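You operate a simulated robot arm through the tools that you are given. There is no shell and no other tool.

You run a simulated robot arm. Do the job below in one go: nothing can be reset, and whatever is moved stays where it is left.

TASK
Put things in order on the ply bench top. At the end: the green block brush stands where the grey round brush stood; the beige square indent stands on top of the beige wood block; the grey steel punch stands on top of the pink battery; the grey round brush stands where the beige square indent stood; whatever was shut is shut again. Leave all else as you found it, and nothing knocked over.

It is judged by the outcome, as a careful person would: the job done as asked, and still so three seconds after it is handed in. It fails if anything else is knocked over, pushed out of place, dropped, spilled or broken.

THE ROBOT
A 6-joint arm with a two-finger parallel gripper, fixed in place. Base frame: the origin is on the floor under the middle of its stand, x ahead of it, y to its left, z up; the work surface is at about z = 0.8. Lengths are in m, angles in rad, forces in N, time in s.
With the tool pointing down near the work surface it reaches from about 0.26 to 0.68 m from the base axis. Its first joint turns from -1.152 to 1.152 rad. Payload 2.9 kg.
Tool frame: the origin (TCP) lies between the finger pads and is the grasp point; the fingertips stand 0.03 m ahead of it; z points along the fingers, y is the line along which they close. Largest opening 0.11 m; finger width 0.02, thickness 0.01; the body of the gripper, 0.048 by 0.112 m, starts 0.055 m behind the TCP.
Orientation is that of the tool frame in the base frame, as a unit quaternion [w, x, y, z]. With the fingers straight down and closing along the base's y, the tool's x points along the base's -x, its y along +y and its z along -z.

THE INTERFACE
- The arm moves only by the tool servo_tool. Its argument "deltas" is a list of rows, each a list of 7 numbers: the shift along the tool's x, y, z in m, then the turn, a rotation vector about the tool's x, y, z in degrees, then the opening, from 0 (shut) to 1 (fully open). In form: [[x, y, z, ax, ay, az, claw], ...]. A call has 1 to 20 rows; each row is the pose to reach, as a shift and turn from the pose commanded when the call began, along the tool's axes at that moment. Rows are played at 5 a second. More than 0.05 m and 0.15 rad between two rows, or a gripper value outside its range, and nothing of the call is played. Where a pose cannot be reached the arm comes as near as it can. A force on the tool above 40 N (or 10 N above the force at the start of the call, whichever is more), or a blocked arm, ends the call early, and 0.2 s more pass. The fingers move at their own pace (about 0.108 m/s each) and stop on an object; they squeeze with about 25 N. The grip force told is the motor's: it shows also when the fingers shut on nothing. Time passes only in rows, and 0.2 s behind the last, so rows that repeat a pose let the fingers close. It gives the time, the measured TCP pose, the force on the tool (base axes), the opening and the grip force at its end, in the units of the frame above (readings bear some noise), with the torque about the TCP (base axes, N m) and any sound that the robot's microphone picked up.
- Cameras (640 x 400 px; columns grow to the right, rows downward): "scene" is fixed at [0.0788, 0.4388, 1.3767]; the picture's right is [-0.73, -0.69, 0.00], its down [-0.44, 0.46, -0.77] and it looks along [0.53, -0.56, -0.63] (base axes); focal length 249 px, centre (320, 200). "wrist" rides on the gripper at [0.072, 0.017, -0.103] in the tool frame; the picture's right is [-0.23, 0.97, 0.00], its down [-0.76, -0.18, -0.62] and it looks along [-0.61, -0.14, 0.78] (tool axes); focal length 222 px, centre (320, 200). There is no depth. A picture from a camera that has moved, and an enlarged one, comes with that camera's place and axes in the base frame and with its lens.
- capture(camera): a new picture of that camera. It takes no simulated time.
- close_up(camera, box): a new picture of the part [left, top, right, bottom] of that camera's present view, enlarged. It takes no simulated time.
- hand_in(): hands the job in; it is judged then, once.

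Nothing tells you positions but the pictures and the camera data. Unless the task says otherwise, let go and move clear before handing in.

The tools are called after ">>>" as a command line: name --pt "numbers of a row" for each row, then --argument value for the rest, lists and objects as JSON in quotes. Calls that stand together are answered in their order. servo_tool: Moves the arm, as the interface text tells. Its arguments: {"type":"object","properties":{"deltas":{"type":"array","items":{"type":"array","items":{"type":"number"}}}},"required":["deltas"]} The other tools are called the same way: capture (camera) takes a picture; close_up (camera, box) takes an enlarged picture of a part of a camera's view; hand_in () hands the job in.

At the start:

```text
t: 0.0
tool_pos: [0.4363, 0.0381, 1.207]
orientation: [0.0, -0.001, 1.0, -0.001]
force: [0.0, 0.6, 0.1]
wrist_torque: [-0.01, 0.0, 0.0]
finger_gap: 0.11
grasp_force: 0.1
```

scene: 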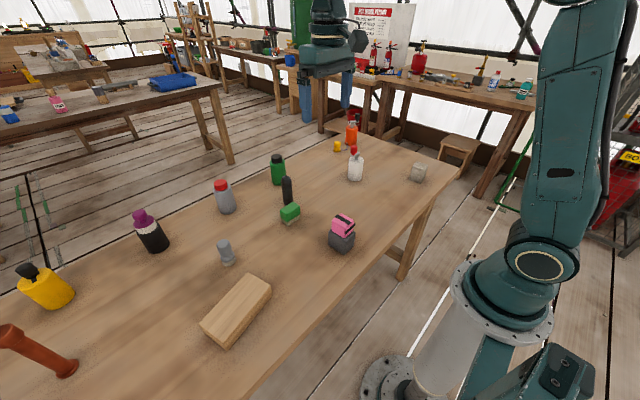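
wrist: 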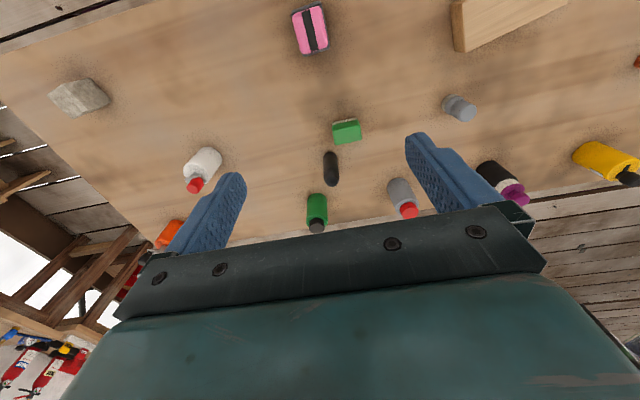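

I see a bench with a pink item, a green item, a beige plank block, a grey punch-like item and several bottles; I need closer views to name each of them. I'll take enlarged pictures first.

>>> close_up --camera "scene" --box '[180, 130, 300, 205]'

>>> close_up --camera "scene" --box '[260, 160, 380, 260]'

>>> close_up --camera "scene" --box '[320, 110, 450, 191]'

>>> close_up --camera "scene" --box '[0, 200, 280, 375]'

>>> close_up --camera "wrist" --box '[280, 0, 640, 225]'

>>> close_up --camera "wrist" --box '[0, 40, 360, 265]'

```text
5.33 times, centred on (240, 168) of scene
camera zoom: at [0.0788, 0.4388, 1.3767], right [-0.73, -0.69, 0.0], down [-0.44, 0.46, -0.77], along [0.53, -0.56, -0.63], focal length 1328 px, centre (747, 373)
```

zoom: 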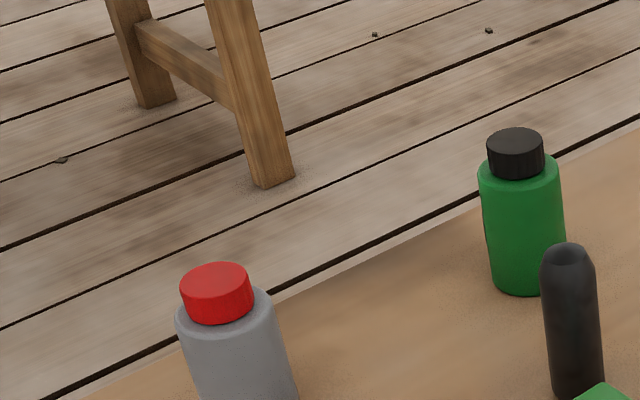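

```text
4.00 times, centred on (320, 210) of scene
camera zoom: at [0.0788, 0.4388, 1.3767], right [-0.73, -0.69, 0.0], down [-0.44, 0.46, -0.77], along [0.53, -0.56, -0.63], focal length 996 px, centre (320, 160)
```

zoom: 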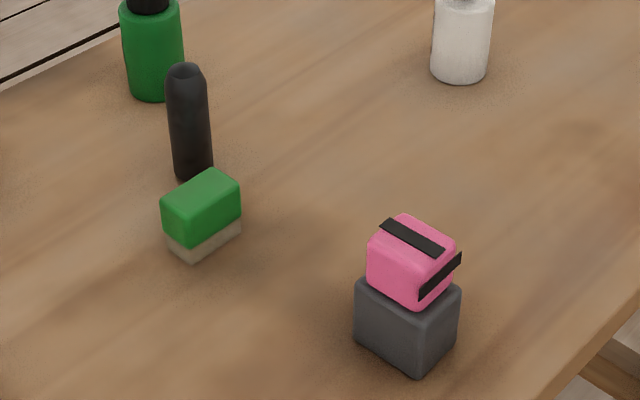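

```text
4.92 times, centred on (385, 150) of scene
camera zoom: at [0.0788, 0.4388, 1.3767], right [-0.73, -0.69, 0.0], down [-0.44, 0.46, -0.77], along [0.53, -0.56, -0.63], focal length 1226 px, centre (0, 444)
```

zoom: 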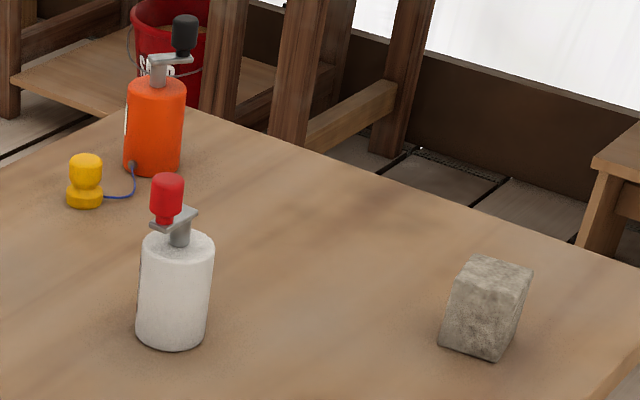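

```text
2.29 times, centred on (140, 288) of scene
camera zoom: at [0.0788, 0.4388, 1.3767], right [-0.73, -0.69, 0.0], down [-0.44, 0.46, -0.77], along [0.53, -0.56, -0.63], focal length 569 px, centre (731, 0)
```

zoom: 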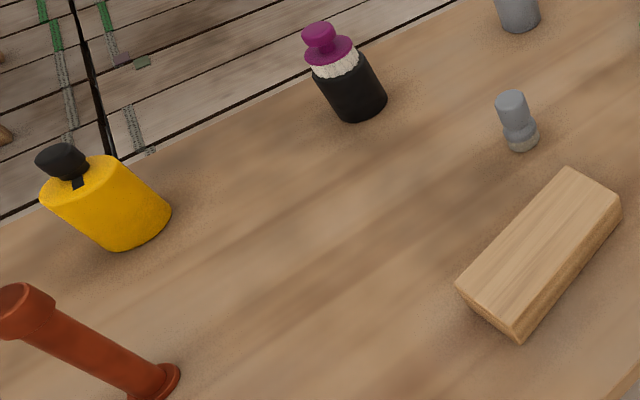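

```text
1.78 times, centred on (460, 112) of wrist
camera zoom: at [0.3634, 0.0568, 1.3115], right [0.23, 0.97, 0.0], down [0.76, -0.18, 0.62], along [0.61, -0.14, -0.78], focal length 395 px, centre (71, 356)
```

zoom: 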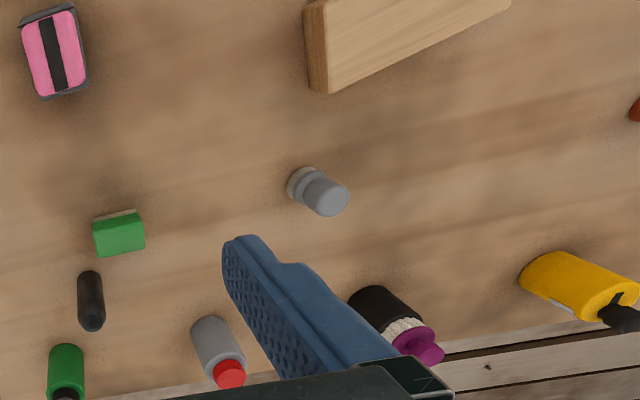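

```text
1.78 times, centred on (180, 152) of wrist
camera zoom: at [0.3634, 0.0568, 1.3115], right [0.23, 0.97, 0.0], down [0.76, -0.18, 0.62], along [0.61, -0.14, -0.78], focal length 395 px, centre (569, 284)
```

zoom: 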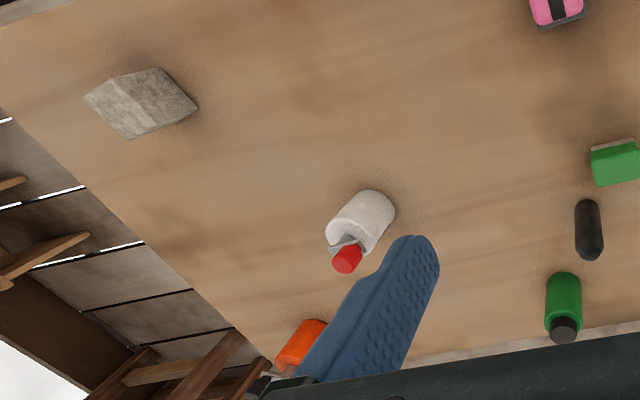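

The scene shows the green block brush near (0.56, 0.08), a dark steel punch near (0.63, 0.03), the pink battery near (0.36, 0.04), the grey round brush near (0.56, 0.305), the wood block near (0.40, 0.37) and the beige cube near (0.36, -0.42). Next I hover over the cube, staying high, to get a better look.

>>> servo_tool --pt "0.0075 -0.038 0.0167 0 0 0 1" --pt "0.015 -0.0763 0.0333 0 0 0 1" --pt "0.0225 -0.1145 0.05 0 0 0 1" --pt "0.03 -0.1527 0.0667 0 0 0 1" --pt "0.0375 -0.1908 0.0833 0 0 0 1" --pt "0.045 -0.229 0.1 0 0 0 1" --pt "0.0525 -0.2672 0.1167 0 0 0 1" --pt "0.06 -0.3053 0.1333 0 0 0 1" --pt "0.0675 -0.3435 0.15 0 0 0 1" --pt "0.075 -0.3817 0.1667 0 0 0 1" --pt "0.0825 -0.4198 0.1833 0 0 0 1" --pt "0.09 -0.458 0.2 0 0 0 1" --pt "0.09 -0.458 0.2 0 0 0 1"

```text
t: 2.8
tool_pos: [0.3457, -0.4201, 1.0081]
orientation: [0.0, 0.0, 1.0, 0.0]
force: [-0.2, 0.1, -0.2]
wrist_torque: [-0.02, 0.03, 0.01]
finger_gap: 0.11
grasp_force: 0.0
```

The arm is now hovering above the beige cube; I'll look at it with both cameras.

>>> capture --camera "wrist"

>>> capture --camera "scene"

>>> close_up --camera "scene" --box '[390, 145, 450, 195]'

```text
taken
camera wrist: at [0.2727, -0.4027, 1.1123], right [0.23, 0.97, 0.0], down [0.76, -0.18, 0.62], along [0.61, -0.14, -0.78], focal length 222 px, centre (320, 200)
```

wrist: 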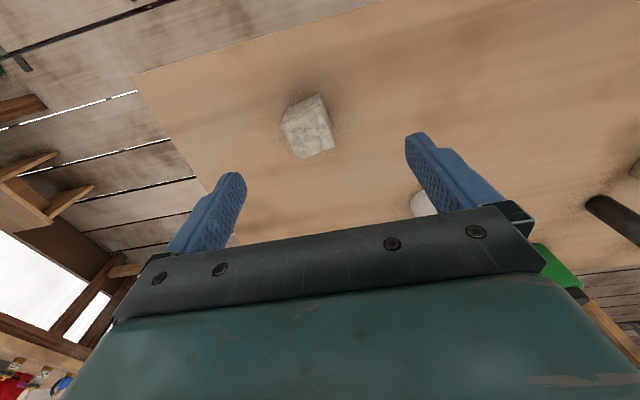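

```text
taken
```

scene: 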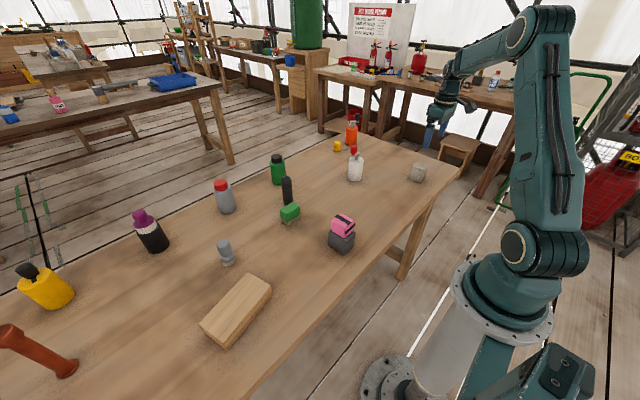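

```text
8.00 times, centred on (420, 170) of scene
camera zoom: at [0.0788, 0.4388, 1.3767], right [-0.73, -0.69, 0.0], down [-0.44, 0.46, -0.77], along [0.53, -0.56, -0.63], focal length 1993 px, centre (-480, 440)
```

zoom: 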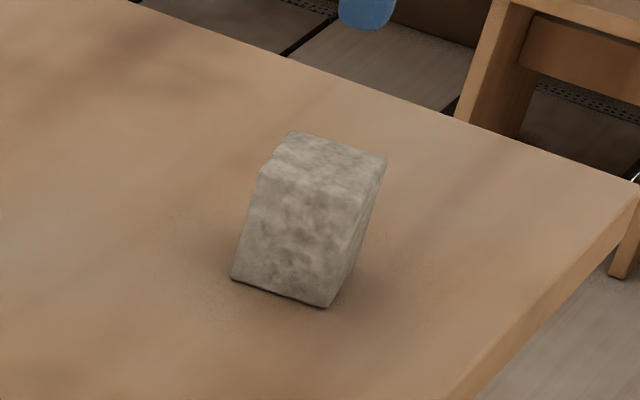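

The cube sits between the fingers in the view. I'll enlarge it to measure its position, size and yaw.

>>> close_up --camera "wrist" --box '[260, 70, 360, 180]'

```text
3.64 times, centred on (310, 125) of wrist
camera zoom: at [0.2727, -0.4027, 1.1123], right [0.23, 0.97, 0.0], down [0.76, -0.18, 0.62], along [0.61, -0.14, -0.78], focal length 808 px, centre (356, 473)
```

zoom: 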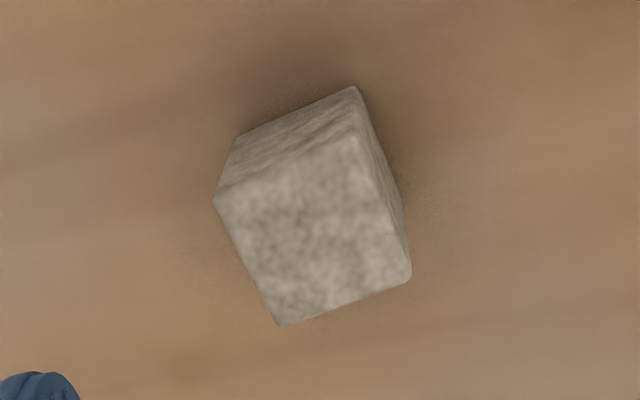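

The cube measures about 0.048 m square and 0.06 m tall, centred near (0.372, -0.440) with a yaw of about 8°. Before touching anything I'll survey the green brush, punch and battery from above.

>>> servo_tool --pt "-0.015 0.04 -0.01 0 0 0 1" --pt "-0.03 0.08 -0.02 0 0 0 1" --pt "-0.046 0.12 -0.03 0 0 0 1" --pt "-0.062 0.16 -0.04 0 0 0 1" --pt "-0.078 0.2 -0.042 0 0 0 1" --pt "-0.094 0.24 -0.042 0 0 0 1" --pt "-0.11 0.28 -0.042 0 0 0 1" --pt "-0.126 0.32 -0.042 0 0 0 1" --pt "-0.142 0.36 -0.042 0 0 0 1" --pt "-0.158 0.4 -0.042 0 0 0 1" --pt "-0.174 0.44 -0.042 0 0 0 1" --pt "-0.19 0.48 -0.042 0 0 0 1" --pt "-0.19 0.48 -0.042 0 0 0 1"

>>> capture --camera "wrist"

>>> close_up --camera "wrist" --box '[230, 60, 410, 220]'

```text
t: 5.6
tool_pos: [0.535, 0.0586, 1.0485]
orientation: [0.0, 0.0, 1.0, 0.0]
force: [0.2, -0.4, 0.5]
wrist_torque: [-0.01, 0.02, 0.0]
finger_gap: 0.1102
grasp_force: 0.0
```

```text
taken
camera wrist: at [0.4627, 0.0766, 1.1528], right [0.23, 0.97, 0.0], down [0.76, -0.18, 0.62], along [0.61, -0.14, -0.78], focal length 222 px, centre (320, 200)
```

wrist: 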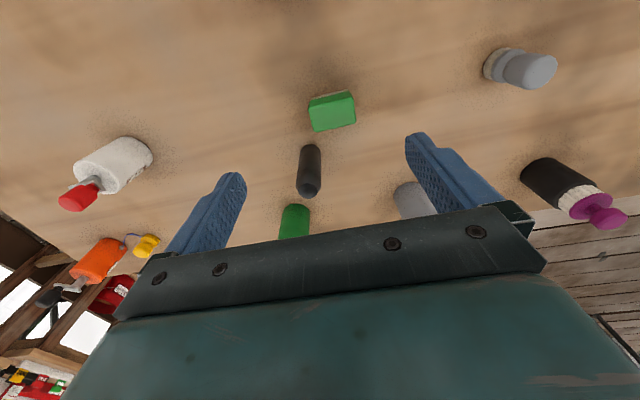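

```text
2.50 times, centred on (320, 140) of wrist
camera zoom: at [0.4627, 0.0766, 1.1528], right [0.23, 0.97, 0.0], down [0.76, -0.18, 0.62], along [0.61, -0.14, -0.78], focal length 555 px, centre (320, 350)
```

zoom: 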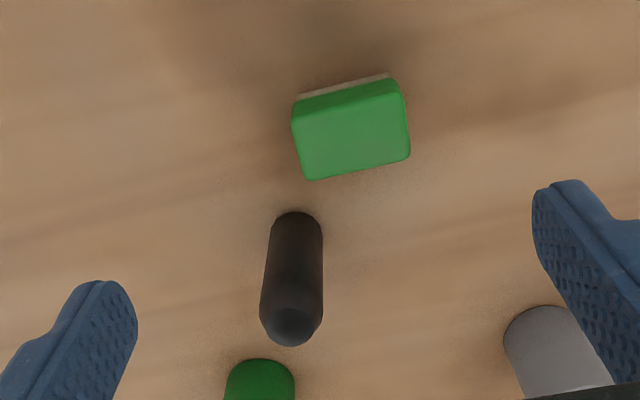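

The green brush appears centred near (0.563, 0.071) and the punch near (0.632, 0.020), about 0.11 m tall. Next I look at the grey round brush and the wood block from above.

>>> servo_tool --pt "0 0.04 0 0 0 0 1" --pt "0 0.08 0 0 0 0 1" --pt "0 0.12 0 0 0 0 1" --pt "0 0.16 0 0 0 0 1" --pt "0 0.2 0 0 0 0 1" --pt "0 0.235 0 0 0 0 1" --pt "0 0.235 0 0 0 0 1"

>>> capture --camera "wrist"

>>> close_up --camera "wrist" --box '[270, 60, 370, 150]'

>>> close_up --camera "scene" --box '[200, 225, 260, 275]'

>>> close_up --camera "scene" --box '[310, 200, 380, 260]'

```text
t: 7.2
tool_pos: [0.5353, 0.2966, 1.0492]
orientation: [0.0, 0.0, 1.0, 0.0]
force: [0.0, -1.1, 0.0]
wrist_torque: [0.01, 0.01, 0.0]
finger_gap: 0.1103
grasp_force: 0.0
```

```text
taken
camera wrist: at [0.4629, 0.3145, 1.1534], right [0.23, 0.97, 0.0], down [0.76, -0.18, 0.62], along [0.61, -0.14, -0.78], focal length 222 px, centre (320, 200)
```

wrist: 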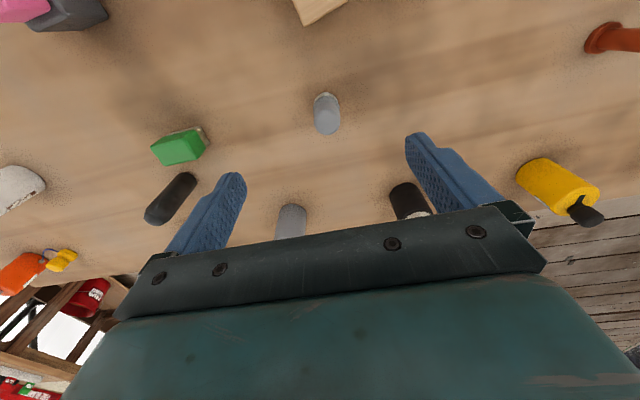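

```text
4.44 times, centred on (320, 105) of wrist
camera zoom: at [0.4629, 0.3145, 1.1534], right [0.23, 0.97, 0.0], down [0.76, -0.18, 0.62], along [0.61, -0.14, -0.78], focal length 987 px, centre (320, 622)
```

zoom: 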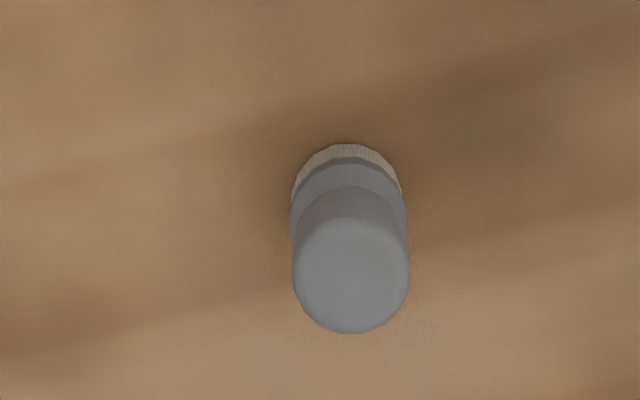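

```text
8.00 times, centred on (230, 250) of scene
camera zoom: at [0.0788, 0.4388, 1.3767], right [-0.73, -0.69, 0.0], down [-0.44, 0.46, -0.77], along [0.53, -0.56, -0.63], focal length 1993 px, centre (1040, -200)
```

zoom: 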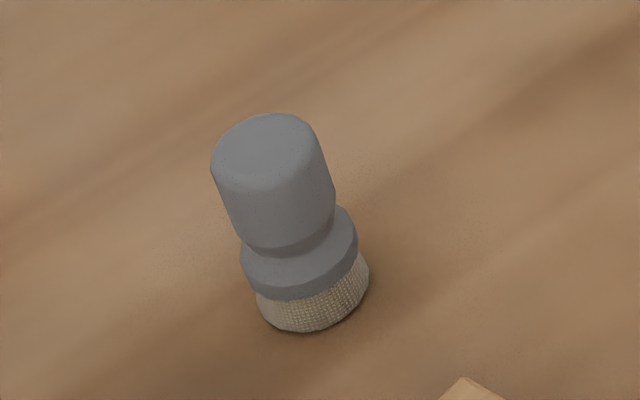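

```text
6.67 times, centred on (345, 230) of scene
camera zoom: at [0.0788, 0.4388, 1.3767], right [-0.73, -0.69, 0.0], down [-0.44, 0.46, -0.77], along [0.53, -0.56, -0.63], focal length 1660 px, centre (153, 0)
```

zoom: 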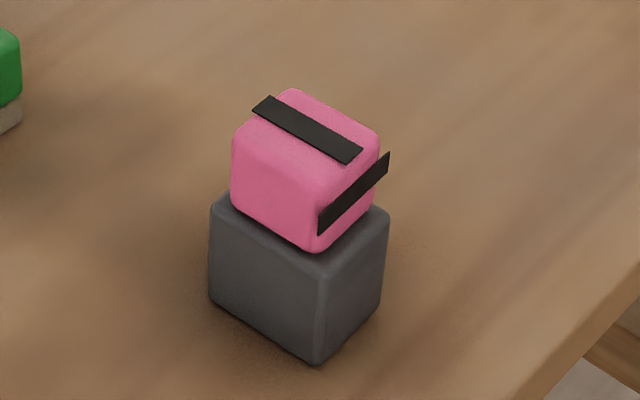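

The grey round brush is centred near (0.5625, 0.301), about 0.067 m tall with a handle about 0.034 m wide. Next I look over the wood block and then the pink battery.

>>> servo_tool --pt "0.04 0.015 0 0 0 0 1" --pt "0.08 0.035 0 0 0 0 1" --pt "0.12 0.055 0 0 0 0 1" --pt "0.165 0.07 0 0 0 0 1" --pt "0.165 0.07 0 0 0 0 1"

>>> capture --camera "wrist"

>>> close_up --camera "wrist" --box '[200, 20, 440, 170]'

```text
t: 8.4
tool_pos: [0.3696, 0.3661, 1.0509]
orientation: [0.0, 0.0, 1.0, 0.0]
force: [0.0, -0.8, -0.5]
wrist_torque: [-0.01, 0.02, 0.0]
finger_gap: 0.1096
grasp_force: 0.0
```

```text
taken
camera wrist: at [0.2968, 0.3833, 1.1554], right [0.23, 0.97, 0.0], down [0.76, -0.18, 0.62], along [0.61, -0.14, -0.78], focal length 222 px, centre (320, 200)
```

wrist: 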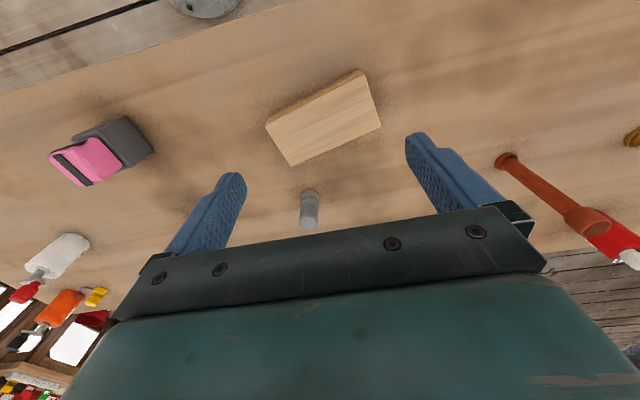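

```text
2.67 times, centred on (320, 95) of wrist
camera zoom: at [0.2968, 0.3833, 1.1554], right [0.23, 0.97, 0.0], down [0.76, -0.18, 0.62], along [0.61, -0.14, -0.78], focal length 592 px, centre (320, 480)
```

zoom: 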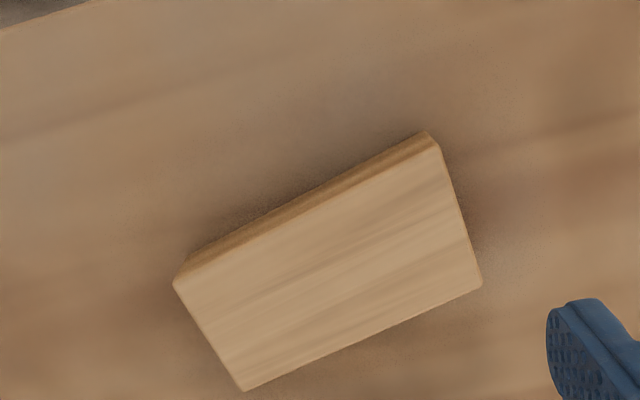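

The wood block is about 0.15 × 0.072 m with its top near z = 0.84, centred near (0.413, 0.360) with a yaw of about 13°. Next I look at the pink battery from above.

>>> servo_tool --pt "0.005 -0.04 0 0 0 0 1" --pt "0.01 -0.08 0 0 0 0 1" --pt "0.015 -0.12 0 0 0 0 1" --pt "0.02 -0.16 0 0 0 0 1" --pt "0.025 -0.2 0 0 0 0 1" --pt "0.03 -0.24 0 0 0 0 1" --pt "0.035 -0.28 0 0 0 0 1" --pt "0.04 -0.32 0 0 0 0 1" --pt "0.04 -0.32 0 0 0 0 1"

>>> capture --camera "wrist"

>>> close_up --camera "wrist" --box '[250, 60, 390, 170]'

```text
t: 10.4
tool_pos: [0.3295, 0.0464, 1.0483]
orientation: [0.0, 0.0, 1.0, 0.0]
force: [-0.8, 0.0, 0.6]
wrist_torque: [-0.02, 0.0, 0.04]
finger_gap: 0.11
grasp_force: 0.0
```

```text
taken
camera wrist: at [0.2574, 0.0642, 1.1521], right [0.23, 0.97, 0.0], down [0.76, -0.18, 0.62], along [0.61, -0.14, -0.78], focal length 222 px, centre (320, 200)
```

wrist: 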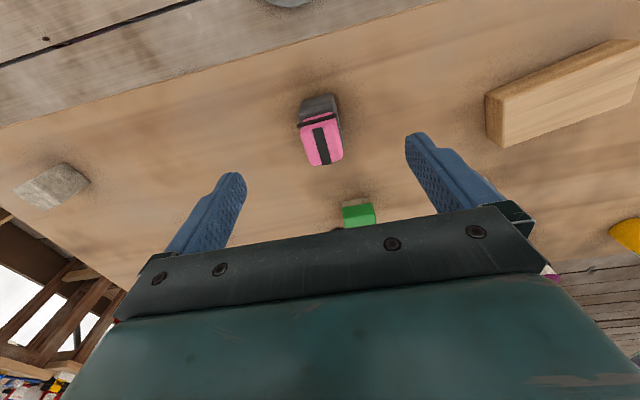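

```text
3.64 times, centred on (320, 115) of wrist
camera zoom: at [0.2574, 0.0642, 1.1521], right [0.23, 0.97, 0.0], down [0.76, -0.18, 0.62], along [0.61, -0.14, -0.78], focal length 808 px, centre (320, 509)
```

zoom: 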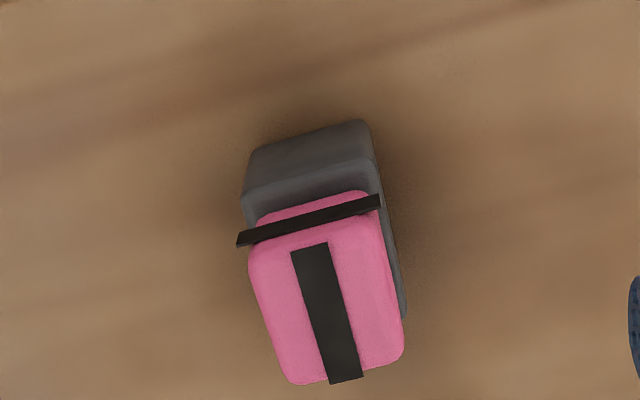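

The pink battery's top is near z = 0.90, centred near (0.372, 0.041), with a narrow black strip along its middle. I start with the beige cube, moving above it with the tool turned to match its yaw.

>>> servo_tool --pt "-0.0035 -0.0405 0.0 0 0 0 1" --pt "-0.007 -0.081 0.0 0 0 0 1" --pt "-0.0105 -0.1214 0.0 0 0 0 1" --pt "-0.014 -0.1618 0.0 0 0 -1 1" --pt "-0.0175 -0.2023 0.0 0 0 -2 1" --pt "-0.021 -0.2428 0.0 0 0 -3 1" --pt "-0.0245 -0.2832 0.0 0 0 -4 1" --pt "-0.028 -0.3237 0.01 0 0 -5 1" --pt "-0.0315 -0.3641 0.02 0 0 -6 1" --pt "-0.035 -0.4046 0.03 0 0 -7 1" --pt "-0.0385 -0.445 0.04 0 0 -7.9 1" --pt "-0.042 -0.4855 0.0495 0 0 -7.9 1" --pt "-0.042 -0.4855 0.0495 0 0 -7.9 1"

>>> capture --camera "wrist"

>>> close_up --camera "wrist" --box '[260, 50, 380, 150]'

```text
t: 13.2
tool_pos: [0.3749, -0.4411, 1.0002]
orientation: [0.0, -0.069, 0.998, -0.001]
force: [0.3, 0.3, 0.4]
wrist_torque: [-0.01, 0.02, -0.02]
finger_gap: 0.11
grasp_force: 0.0
```

```text
taken
camera wrist: at [0.3, -0.4324, 1.1038], right [0.09, 1.0, 0.0], down [0.78, -0.07, 0.62], along [0.62, -0.06, -0.78], focal length 222 px, centre (320, 200)
```

wrist: 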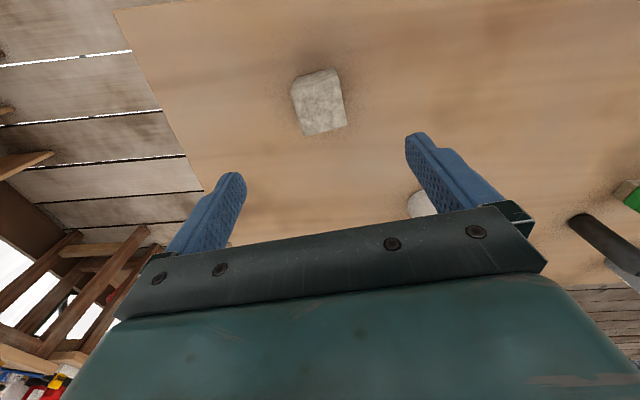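

```text
4.00 times, centred on (320, 100) of wrist
camera zoom: at [0.3, -0.4324, 1.1038], right [0.09, 1.0, 0.0], down [0.78, -0.07, 0.62], along [0.62, -0.06, -0.78], focal length 888 px, centre (320, 600)
```

zoom: 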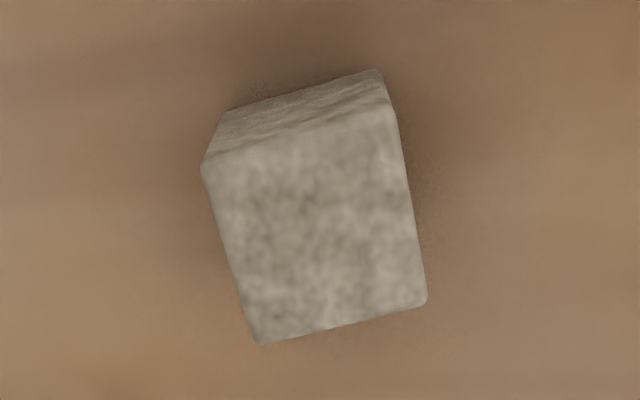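

The cube lies at about (0.372, -0.439) under the tool. I descend straight down to TCP z ≈ 0.84 and close on it.

>>> servo_tool --pt "0.001 0 0.04 0 0 0 1" --pt "0.002 0 0.08 0 0 0 1" --pt "0.002 0 0.115 0 0 0 1" --pt "0.002 0 0.14 0 0 0 1" --pt "0.002 0 0.158 0 0 0 1" --pt "0.002 0 0.158 0 0 0 1"

>>> capture --camera "wrist"

```text
t: 14.6
tool_pos: [0.3735, -0.4391, 0.8436]
orientation: [0.0, -0.069, 0.998, -0.001]
force: [0.1, 0.2, -0.2]
wrist_torque: [-0.03, -0.03, 0.0]
finger_gap: 0.1098
grasp_force: 0.1
```

```text
taken
camera wrist: at [0.2983, -0.4316, 0.9469], right [0.09, 1.0, 0.0], down [0.78, -0.07, 0.62], along [0.62, -0.06, -0.78], focal length 222 px, centre (320, 200)
```

wrist: 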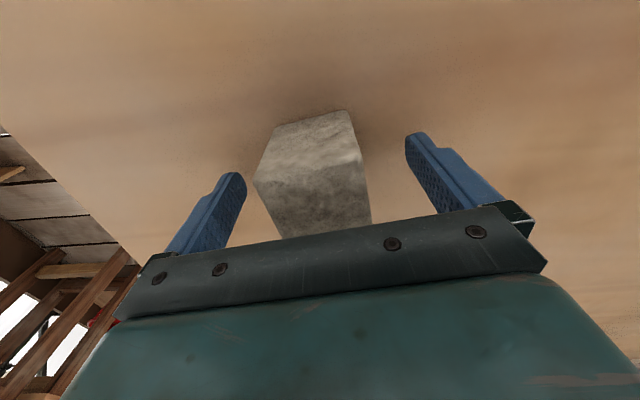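

The cube is between the fingers. I close the gripper.

>>> servo_tool --pt "0 0 0 0 0 0 0.6" --pt "0 0 0 0 0 0 0.3" --pt "0 0 0 0 0 0 0" --pt "0 0 0 0 0 0 0" --pt "0 0 0 0 0 0 0" --pt "0 0 0 0 0 0 0"

>>> capture --camera "wrist"

```text
t: 16.0
tool_pos: [0.3732, -0.4403, 0.8418]
orientation: [0.0, -0.069, 0.998, -0.001]
force: [0.4, -0.4, -0.2]
wrist_torque: [-0.07, -0.02, 0.02]
finger_gap: 0.0501
grasp_force: 25.1
```

```text
taken
camera wrist: at [0.2983, -0.4317, 0.9473], right [0.09, 1.0, 0.0], down [0.78, -0.07, 0.62], along [0.62, -0.06, -0.78], focal length 222 px, centre (320, 200)
```

wrist: 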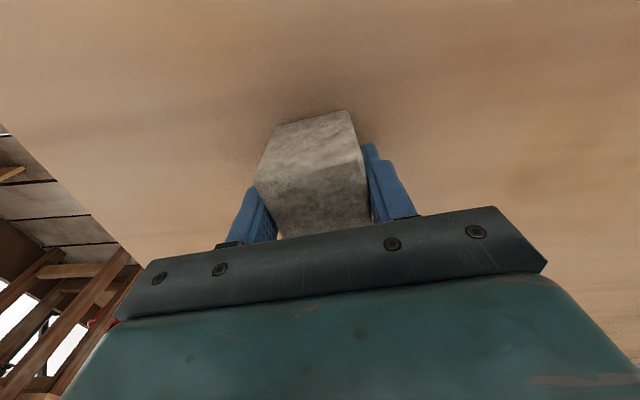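

The cube is held (0.050 m wide). I lift it straight up.

>>> servo_tool --pt "0 0 -0.02 0 0 0 0" --pt "0 0 -0.05 0 0 0 0" --pt "0 0 -0.09 0 0 0 0" --pt "0 0 -0.13 0 0 0 0" --pt "0 0 -0.17 0 0 0 0" --pt "0 0 -0.21 0 0 0 0" --pt "0 0 -0.21 0 0 0 0"

>>> capture --camera "wrist"

```text
t: 17.6
tool_pos: [0.3706, -0.4409, 1.0536]
orientation: [0.0, -0.069, 0.998, 0.001]
force: [-0.6, 0.2, -4.4]
wrist_torque: [0.02, -0.03, -0.03]
finger_gap: 0.0501
grasp_force: 25.2
```

```text
taken
camera wrist: at [0.2965, -0.4326, 1.1573], right [0.09, 1.0, 0.0], down [0.78, -0.07, 0.62], along [0.62, -0.06, -0.78], focal length 222 px, centre (320, 200)
```

wrist: 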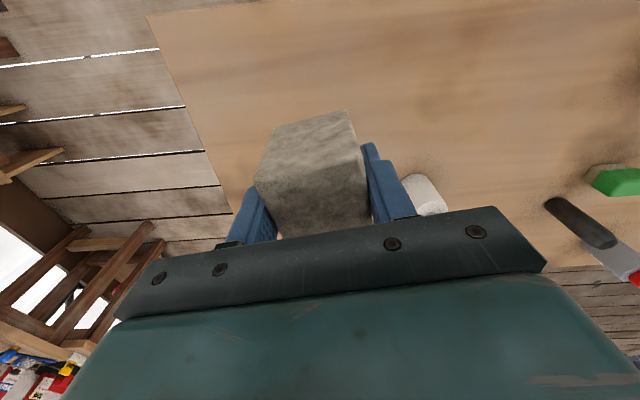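

The cube weighs about 0.45 kg and is held firmly. I carry it at height to above the wood block at (0.413, 0.360), turning to match the block's yaw.

>>> servo_tool --pt "-0.00847 0.04367 0 0 0 0 0" --pt "-0.01694 0.08733 0 0 0 0 0" --pt "-0.02542 0.131 0 0 0 0 0" --pt "-0.03389 0.17467 0 0 0 0 0" --pt "-0.04236 0.21833 0 0 0 -0.5 0" --pt "-0.05083 0.262 0 0 0 -1 0" --pt "-0.05931 0.30567 0 0 0 -1.5 0" --pt "-0.06778 0.34933 0 0 0 -2 0" --pt "-0.07625 0.393 0 0 0 -2.5 0" --pt "-0.08472 0.43667 0 0 0 -3 0" --pt "-0.09319 0.48033 0 0 0 -3.5 0" --pt "-0.10167 0.524 0 0 0 -4 0" --pt "-0.11014 0.56767 0 0 0 -4.5 0" --pt "-0.11861 0.61133 0 0 0 -5 0" --pt "-0.12708 0.655 0 0 0 -5.1 0" --pt "-0.13556 0.69867 0 0 0 -5.1 0" --pt "-0.14403 0.74233 0 0 0 -5.1 0" --pt "-0.1525 0.786 0 0 0 -5.1 0" --pt "-0.1525 0.786 0 0 0 -5.1 0"

>>> capture --camera "wrist"

>>> capture --camera "scene"

```text
t: 21.6
tool_pos: [0.4148, 0.3611, 1.052]
orientation: [-0.001, -0.114, 0.993, 0.001]
force: [1.5, 0.0, -4.8]
wrist_torque: [0.0, -0.01, -0.01]
finger_gap: 0.05
grasp_force: 25.2
```

```text
taken
camera wrist: at [0.3395, 0.3619, 1.1556], right [0.0, 1.0, 0.0], down [0.78, 0.0, 0.62], along [0.62, 0.0, -0.78], focal length 222 px, centre (320, 200)
```

wrist: 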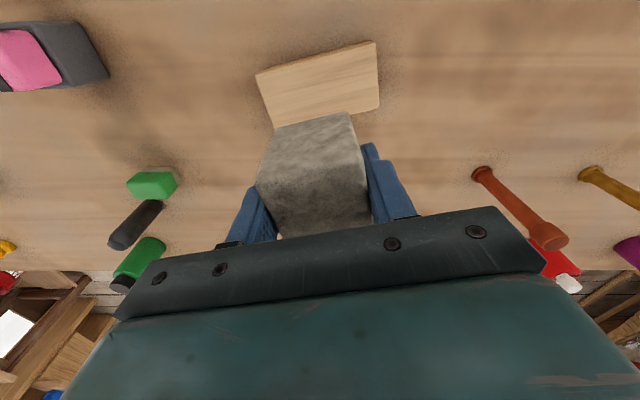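

```text
taken
```

scene: 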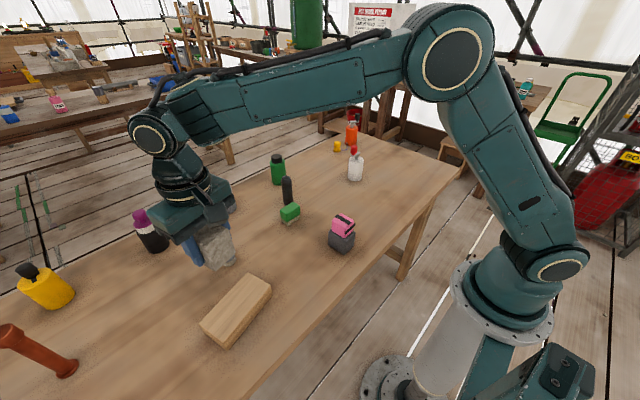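

The cube is above the wood block and centred on it. I descend to a few millimetres above the block's expected top.

>>> servo_tool --pt "0 0 0.04 0 0 0 0" --pt "0 0 0.08 0 0 0 0" --pt "0 0 0.115 0 0 0 0" --pt "0 0 0.14 0 0 0 0" --pt "0 0 0.155 0 0 0 0" --pt "0 0 0.162 0 0 0 0" --pt "0 0 0.162 0 0 0 0"

>>> close_up --camera "scene" --box '[170, 240, 310, 350]'

>>> capture --camera "wrist"

```text
t: 23.2
tool_pos: [0.4138, 0.3598, 0.8894]
orientation: [0.0, -0.113, 0.994, 0.0]
force: [0.8, 0.7, -4.6]
wrist_torque: [0.01, 0.01, -0.01]
finger_gap: 0.0501
grasp_force: 25.1
```

```text
3.64 times, centred on (240, 295) of scene
camera zoom: at [0.0788, 0.4388, 1.3767], right [-0.73, -0.69, 0.0], down [-0.44, 0.46, -0.77], along [0.53, -0.56, -0.63], focal length 906 px, centre (611, -146)
```

zoom: 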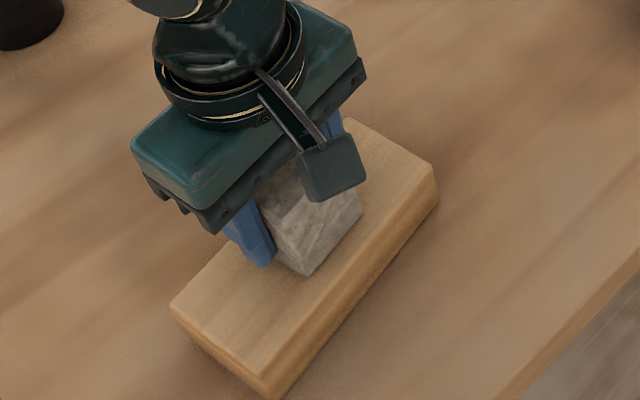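

```text
taken
camera wrist: at [0.3386, 0.3606, 0.9931], right [0.0, 1.0, 0.0], down [0.78, 0.0, 0.62], along [0.62, 0.0, -0.78], focal length 222 px, centre (320, 200)
```

wrist: 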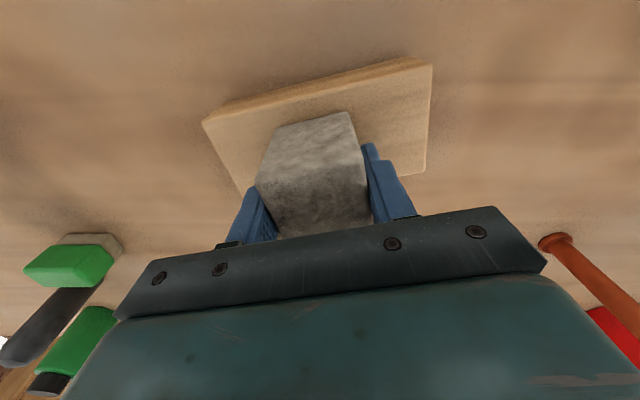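

The cube hovers just above the block, well centred. I lower it in small steps and watch the force.

>>> servo_tool --pt "0 0 0.0015 0 0 0 0" --pt "0 0 0.003 0 0 0 0" --pt "0 0 0.0045 0 0 0 0" --pt "0 0 0.0045 0 0 0 0"

```text
t: 24.2
tool_pos: [0.4155, 0.3603, 0.8868]
orientation: [0.002, -0.113, 0.994, 0.001]
force: [-1.9, -1.8, 23.4]
wrist_torque: [-0.44, -0.12, 0.03]
finger_gap: 0.0497
grasp_force: 24.7
```

The cube has touched the block. I ease the pressure before letting go.

>>> servo_tool --pt "0 0 -0.001 0 0 0 0" --pt "0 0 -0.002 0 0 0 0" --pt "0 0 -0.002 0 0 0 0"

```text
t: 25.0
tool_pos: [0.415, 0.36, 0.8869]
orientation: [0.001, -0.113, 0.994, 0.001]
force: [5.1, 5.9, 11.4]
wrist_torque: [0.22, -0.57, 0.11]
finger_gap: 0.05
grasp_force: 25.0
```

>>> servo_tool --pt "0 0 -0.0008 0 0 0 0" --pt "0 0 -0.0008 0 0 0 0"

```text
t: 25.6
tool_pos: [0.4144, 0.3581, 0.8869]
orientation: [-0.001, -0.113, 0.994, 0.0]
force: [1.0, 3.2, 4.8]
wrist_torque: [0.39, -0.15, 0.02]
finger_gap: 0.0499
grasp_force: 25.0
```

The contact force is small now, so I open the fingers slowly and look.

>>> servo_tool --pt "0 0 -0.0003 0 0 0 0.48" --pt "0 0 -0.0003 0 0 0 0.52" --pt "0 0 -0.0003 0 0 0 0.6" --pt "0 0 -0.0003 0 0 0 0.8" --pt "0 0 -0.0003 0 0 0 1" --pt "0 0 -0.0003 0 0 0 1"

>>> capture --camera "wrist"

```text
t: 27.0
tool_pos: [0.4143, 0.3603, 0.889]
orientation: [0.0, -0.113, 0.994, 0.0]
force: [-0.1, 1.0, 0.0]
wrist_torque: [-0.02, 0.03, 0.0]
finger_gap: 0.1098
grasp_force: 0.0
```

```text
taken
camera wrist: at [0.3401, 0.3606, 0.9925], right [0.0, 1.0, 0.0], down [0.78, 0.0, 0.62], along [0.62, 0.0, -0.78], focal length 222 px, centre (320, 200)
```

wrist: 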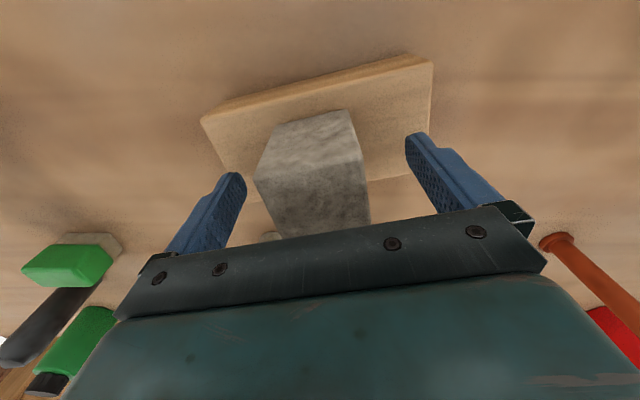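

The cube stands on the block. I raise the tool straight up and check from the scene camera.

>>> servo_tool --pt "0 0 -0.03 0 0 0 1" --pt "0 0 -0.07 0 0 0 1" --pt "0 0 -0.11 0 0 0 1" --pt "0 0 -0.15 0 0 0 1" --pt "0 0 -0.162 0 0 0 1" --pt "0 0 -0.162 0 0 0 1"

>>> capture --camera "wrist"

>>> close_up --camera "scene" --box '[170, 240, 310, 350]'

```text
t: 28.4
tool_pos: [0.4148, 0.3598, 1.05]
orientation: [0.0, -0.114, 0.993, 0.0]
force: [0.9, 0.3, 0.8]
wrist_torque: [-0.02, 0.02, 0.01]
finger_gap: 0.1099
grasp_force: 0.1
```

```text
taken
camera wrist: at [0.3393, 0.3605, 1.1553], right [0.0, 1.0, 0.0], down [0.78, 0.0, 0.62], along [0.62, 0.0, -0.78], focal length 222 px, centre (320, 200)
```

wrist: 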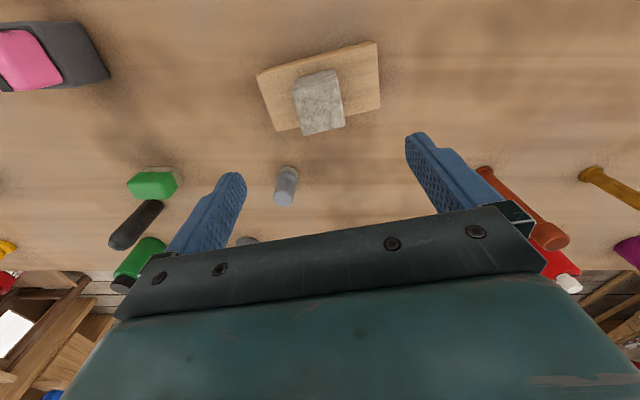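

```text
3.64 times, centred on (240, 295) of scene
camera zoom: at [0.0788, 0.4388, 1.3767], right [-0.73, -0.69, 0.0], down [-0.44, 0.46, -0.77], along [0.53, -0.56, -0.63], focal length 906 px, centre (611, -146)
```

zoom: 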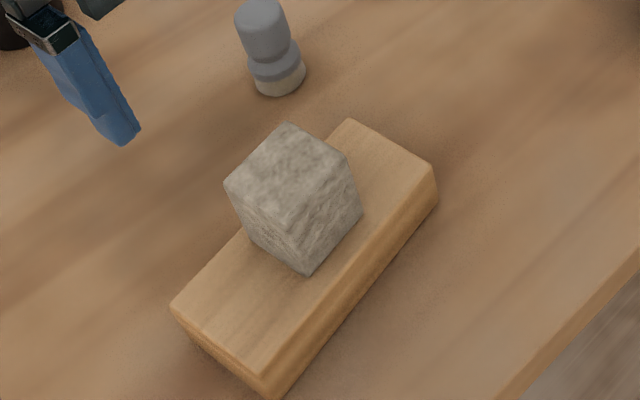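

The cube stands squarely on the block. Next I move above the grey round brush at (0.5625, 0.301).

>>> servo_tool --pt "-0.033 -0.023 0 0 0 3.3 1" --pt "-0.066 -0.046 0 0 0 6.6 1" --pt "-0.099 -0.069 0 0 0 9.9 1" --pt "-0.1318 -0.0919 0 0 0 13.1 1" --pt "-0.1318 -0.0919 0.03 0 0 13.1 1" --pt "-0.1318 -0.0919 0.05 0 0 13.1 1" --pt "-0.1318 -0.0919 0.05 0 0 13.1 1"

>>> capture --camera "wrist"

>>> close_up --camera "wrist" --box '[260, 60, 380, 150]'

```text
t: 30.0
tool_pos: [0.5628, 0.3008, 0.9982]
orientation: [0.001, 0.001, 1.0, 0.001]
force: [0.4, 0.0, -0.3]
wrist_torque: [0.01, -0.03, -0.04]
finger_gap: 0.1099
grasp_force: 0.1
```

```text
taken
camera wrist: at [0.49, 0.3186, 1.1025], right [0.23, 0.97, 0.0], down [0.76, -0.18, 0.62], along [0.61, -0.14, -0.78], focal length 222 px, centre (320, 200)
```

wrist: 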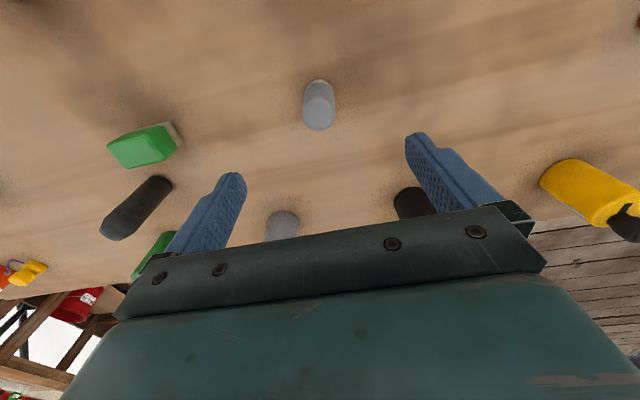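

```text
4.44 times, centred on (320, 105) of wrist
camera zoom: at [0.49, 0.3186, 1.1025], right [0.23, 0.97, 0.0], down [0.76, -0.18, 0.62], along [0.61, -0.14, -0.78], focal length 987 px, centre (320, 622)
```

zoom: 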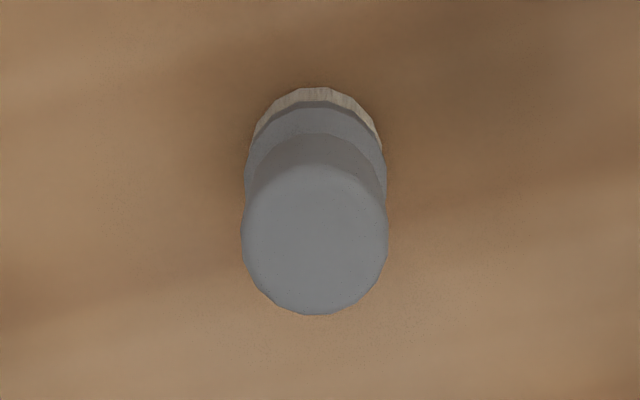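

The brush is directly under the tool. I descend to grip its handle at TCP z ≈ 0.848.

>>> servo_tool --pt "0 0 0.04 0 0 0 1" --pt "0 0 0.08 0 0 0 1" --pt "0 0 0.115 0 0 0 1" --pt "0 0 0.138 0 0 0 1" --pt "0 0 0.1515 0 0 0 1" --pt "0 0 0.1515 0 0 0 1"

>>> capture --camera "wrist"

```text
t: 31.4
tool_pos: [0.564, 0.2999, 0.8502]
orientation: [0.0, 0.001, 1.0, 0.001]
force: [0.5, 0.9, 0.4]
wrist_torque: [0.01, -0.01, -0.03]
finger_gap: 0.11
grasp_force: 0.1
```

```text
taken
camera wrist: at [0.4912, 0.3187, 0.953], right [0.23, 0.97, 0.0], down [0.76, -0.18, 0.62], along [0.61, -0.14, -0.78], focal length 222 px, centre (320, 200)
```

wrist: 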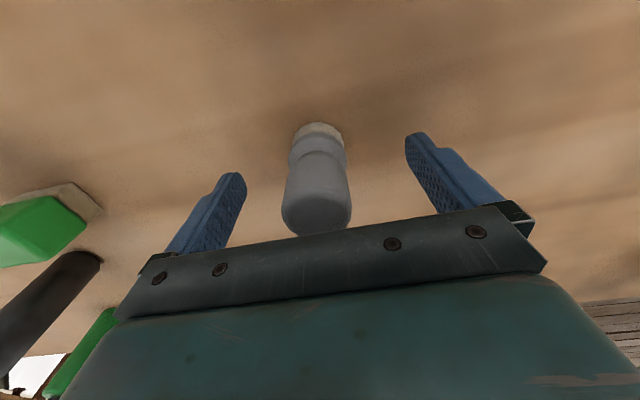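

>>> servo_tool --pt "0 0 0 0 0 0 0.6" --pt "0 0 0 0 0 0 0.4" --pt "0 0 0 0 0 0 0.3" --pt "0 0 0 0 0 0 0" --pt "0 0 0 0 0 0 0" --pt "0 0 0 0 0 0 0"

>>> capture --camera "wrist"

```text
t: 32.8
tool_pos: [0.5636, 0.3002, 0.8479]
orientation: [0.0, 0.001, 1.0, -0.001]
force: [0.7, -0.1, 0.5]
wrist_torque: [0.0, -0.02, 0.02]
finger_gap: 0.0342
grasp_force: 24.5
```

```text
taken
camera wrist: at [0.4912, 0.3188, 0.9532], right [0.23, 0.97, 0.0], down [0.76, -0.18, 0.62], along [0.61, -0.14, -0.78], focal length 222 px, centre (320, 200)
```

wrist: 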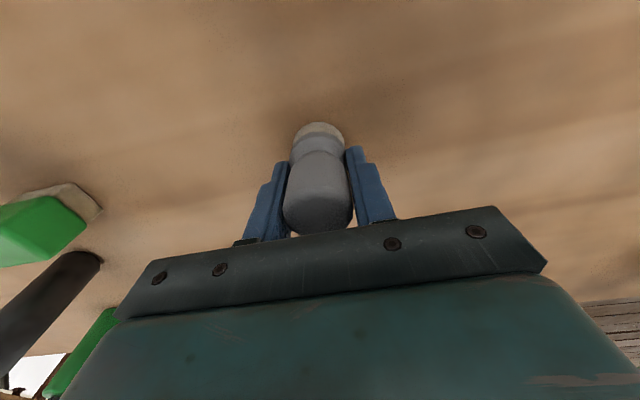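

The brush is gripped (0.034 m). I lift it straight up and check.

>>> servo_tool --pt "0 0 -0.02 0 0 0 0" --pt "0 0 -0.05 0 0 0 0" --pt "0 0 -0.09 0 0 0 0" --pt "0 0 -0.13 0 0 0 0" --pt "0 0 -0.17 0 0 0 0" --pt "0 0 -0.2 0 0 0 0" --pt "0 0 -0.2 0 0 0 0"

>>> capture --camera "wrist"

```text
t: 34.4
tool_pos: [0.5641, 0.2989, 1.0499]
orientation: [0.0, 0.001, 1.0, -0.001]
force: [0.1, 0.0, -0.3]
wrist_torque: [0.01, 0.02, -0.01]
finger_gap: 0.0344
grasp_force: 25.2
```

```text
taken
camera wrist: at [0.4911, 0.318, 1.1542], right [0.23, 0.97, 0.0], down [0.76, -0.18, 0.62], along [0.61, -0.14, -0.78], focal length 222 px, centre (320, 200)
```

wrist: 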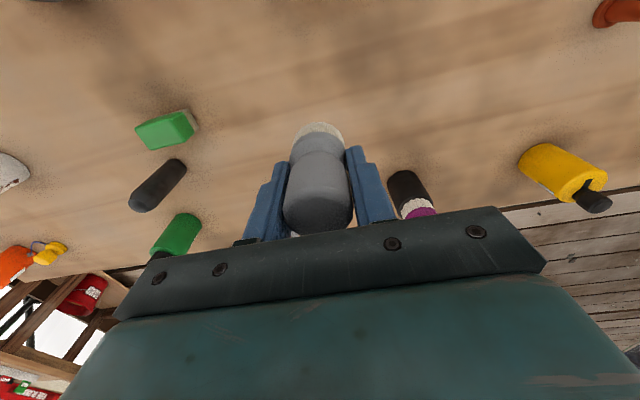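

The brush is held and light. I carry it at height to above the cube's old spot at (0.372, -0.439).

>>> servo_tool --pt "0.01118 -0.04353 0 0 0 0 0" --pt "0.02235 -0.08706 0 0 0 0 0" --pt "0.03353 -0.13059 0 0 0 0 0" --pt "0.04471 -0.17412 0 0 0 0 0" --pt "0.05588 -0.21765 0 0 0 0 0" --pt "0.06706 -0.26118 0 0 0 0 0" --pt "0.07824 -0.30471 0 0 0 0 0" --pt "0.08941 -0.34824 0 0 0 0 0" --pt "0.10059 -0.39176 0 0 0 0 0" --pt "0.11176 -0.43529 0 0 0 0 0" --pt "0.12294 -0.47882 0 0 0 0 0" --pt "0.13412 -0.52235 0 0 0 0 0" --pt "0.14529 -0.56588 0 0 0 0 0" --pt "0.15647 -0.60941 0 0 0 0 0" --pt "0.16765 -0.65294 0 0 0 0 0" --pt "0.17882 -0.69647 0 0 0 0 0" --pt "0.19 -0.74 0 0 0 0 0" --pt "0.19 -0.74 0 0 0 0 0" --pt "0.19 -0.74 0 0 0 0 0"

>>> capture --camera "wrist"

>>> capture --camera "scene"

```text
t: 38.4
tool_pos: [0.3733, -0.4387, 1.0476]
orientation: [0.0, 0.0, 1.0, 0.0]
force: [-0.5, -0.1, 0.6]
wrist_torque: [-0.04, 0.03, -0.01]
finger_gap: 0.0346
grasp_force: 24.8
```

```text
taken
camera wrist: at [0.3008, -0.4211, 1.1519], right [0.23, 0.97, 0.0], down [0.76, -0.18, 0.62], along [0.61, -0.14, -0.78], focal length 222 px, centre (320, 200)
```

wrist: 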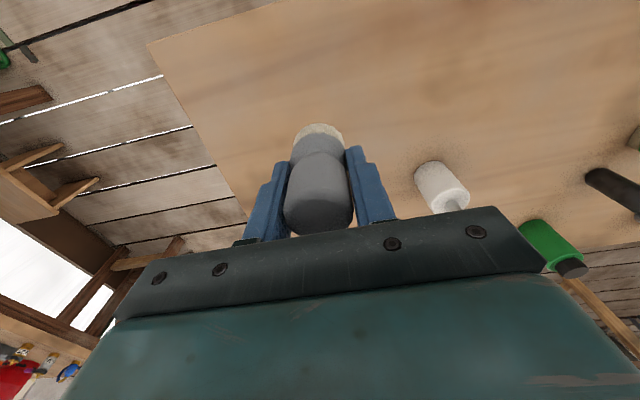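

```text
taken
```

scene: 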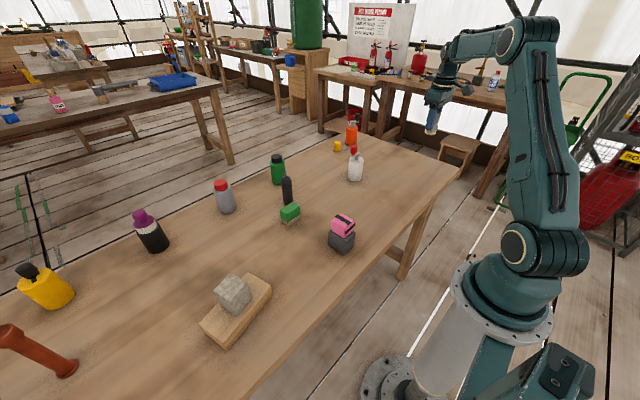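

The brush is above the cube's old spot. I lower it to about 5 mm above the table.

>>> servo_tool --pt "0 0 0.04 0 0 0 0" --pt "0 0 0.08 0 0 0 0" --pt "0 0 0.12 0 0 0 0" --pt "0 0 0.155 0 0 0 0" --pt "0 0 0.18 0 0 0 0" --pt "0 0 0.194 0 0 0 0" --pt "0 0 0.194 0 0 0 0"

>>> servo_tool --pt "0 0 0.0015 0 0 0 0" --pt "0 0 0.003 0 0 0 0" --pt "0 0 0.0045 0 0 0 0" --pt "0 0 0.0045 0 0 0 0"

```text
t: 40.0
tool_pos: [0.3722, -0.4401, 0.8539]
orientation: [0.0, 0.001, 1.0, 0.0]
force: [0.8, -0.6, 0.4]
wrist_torque: [0.02, 0.01, -0.02]
finger_gap: 0.0343
grasp_force: 24.4
```

```text
t: 41.0
tool_pos: [0.3711, -0.4398, 0.8497]
orientation: [0.0, 0.001, 1.0, 0.0]
force: [0.4, 0.5, -1.1]
wrist_torque: [0.03, 0.01, -0.04]
finger_gap: 0.0347
grasp_force: 25.4
```

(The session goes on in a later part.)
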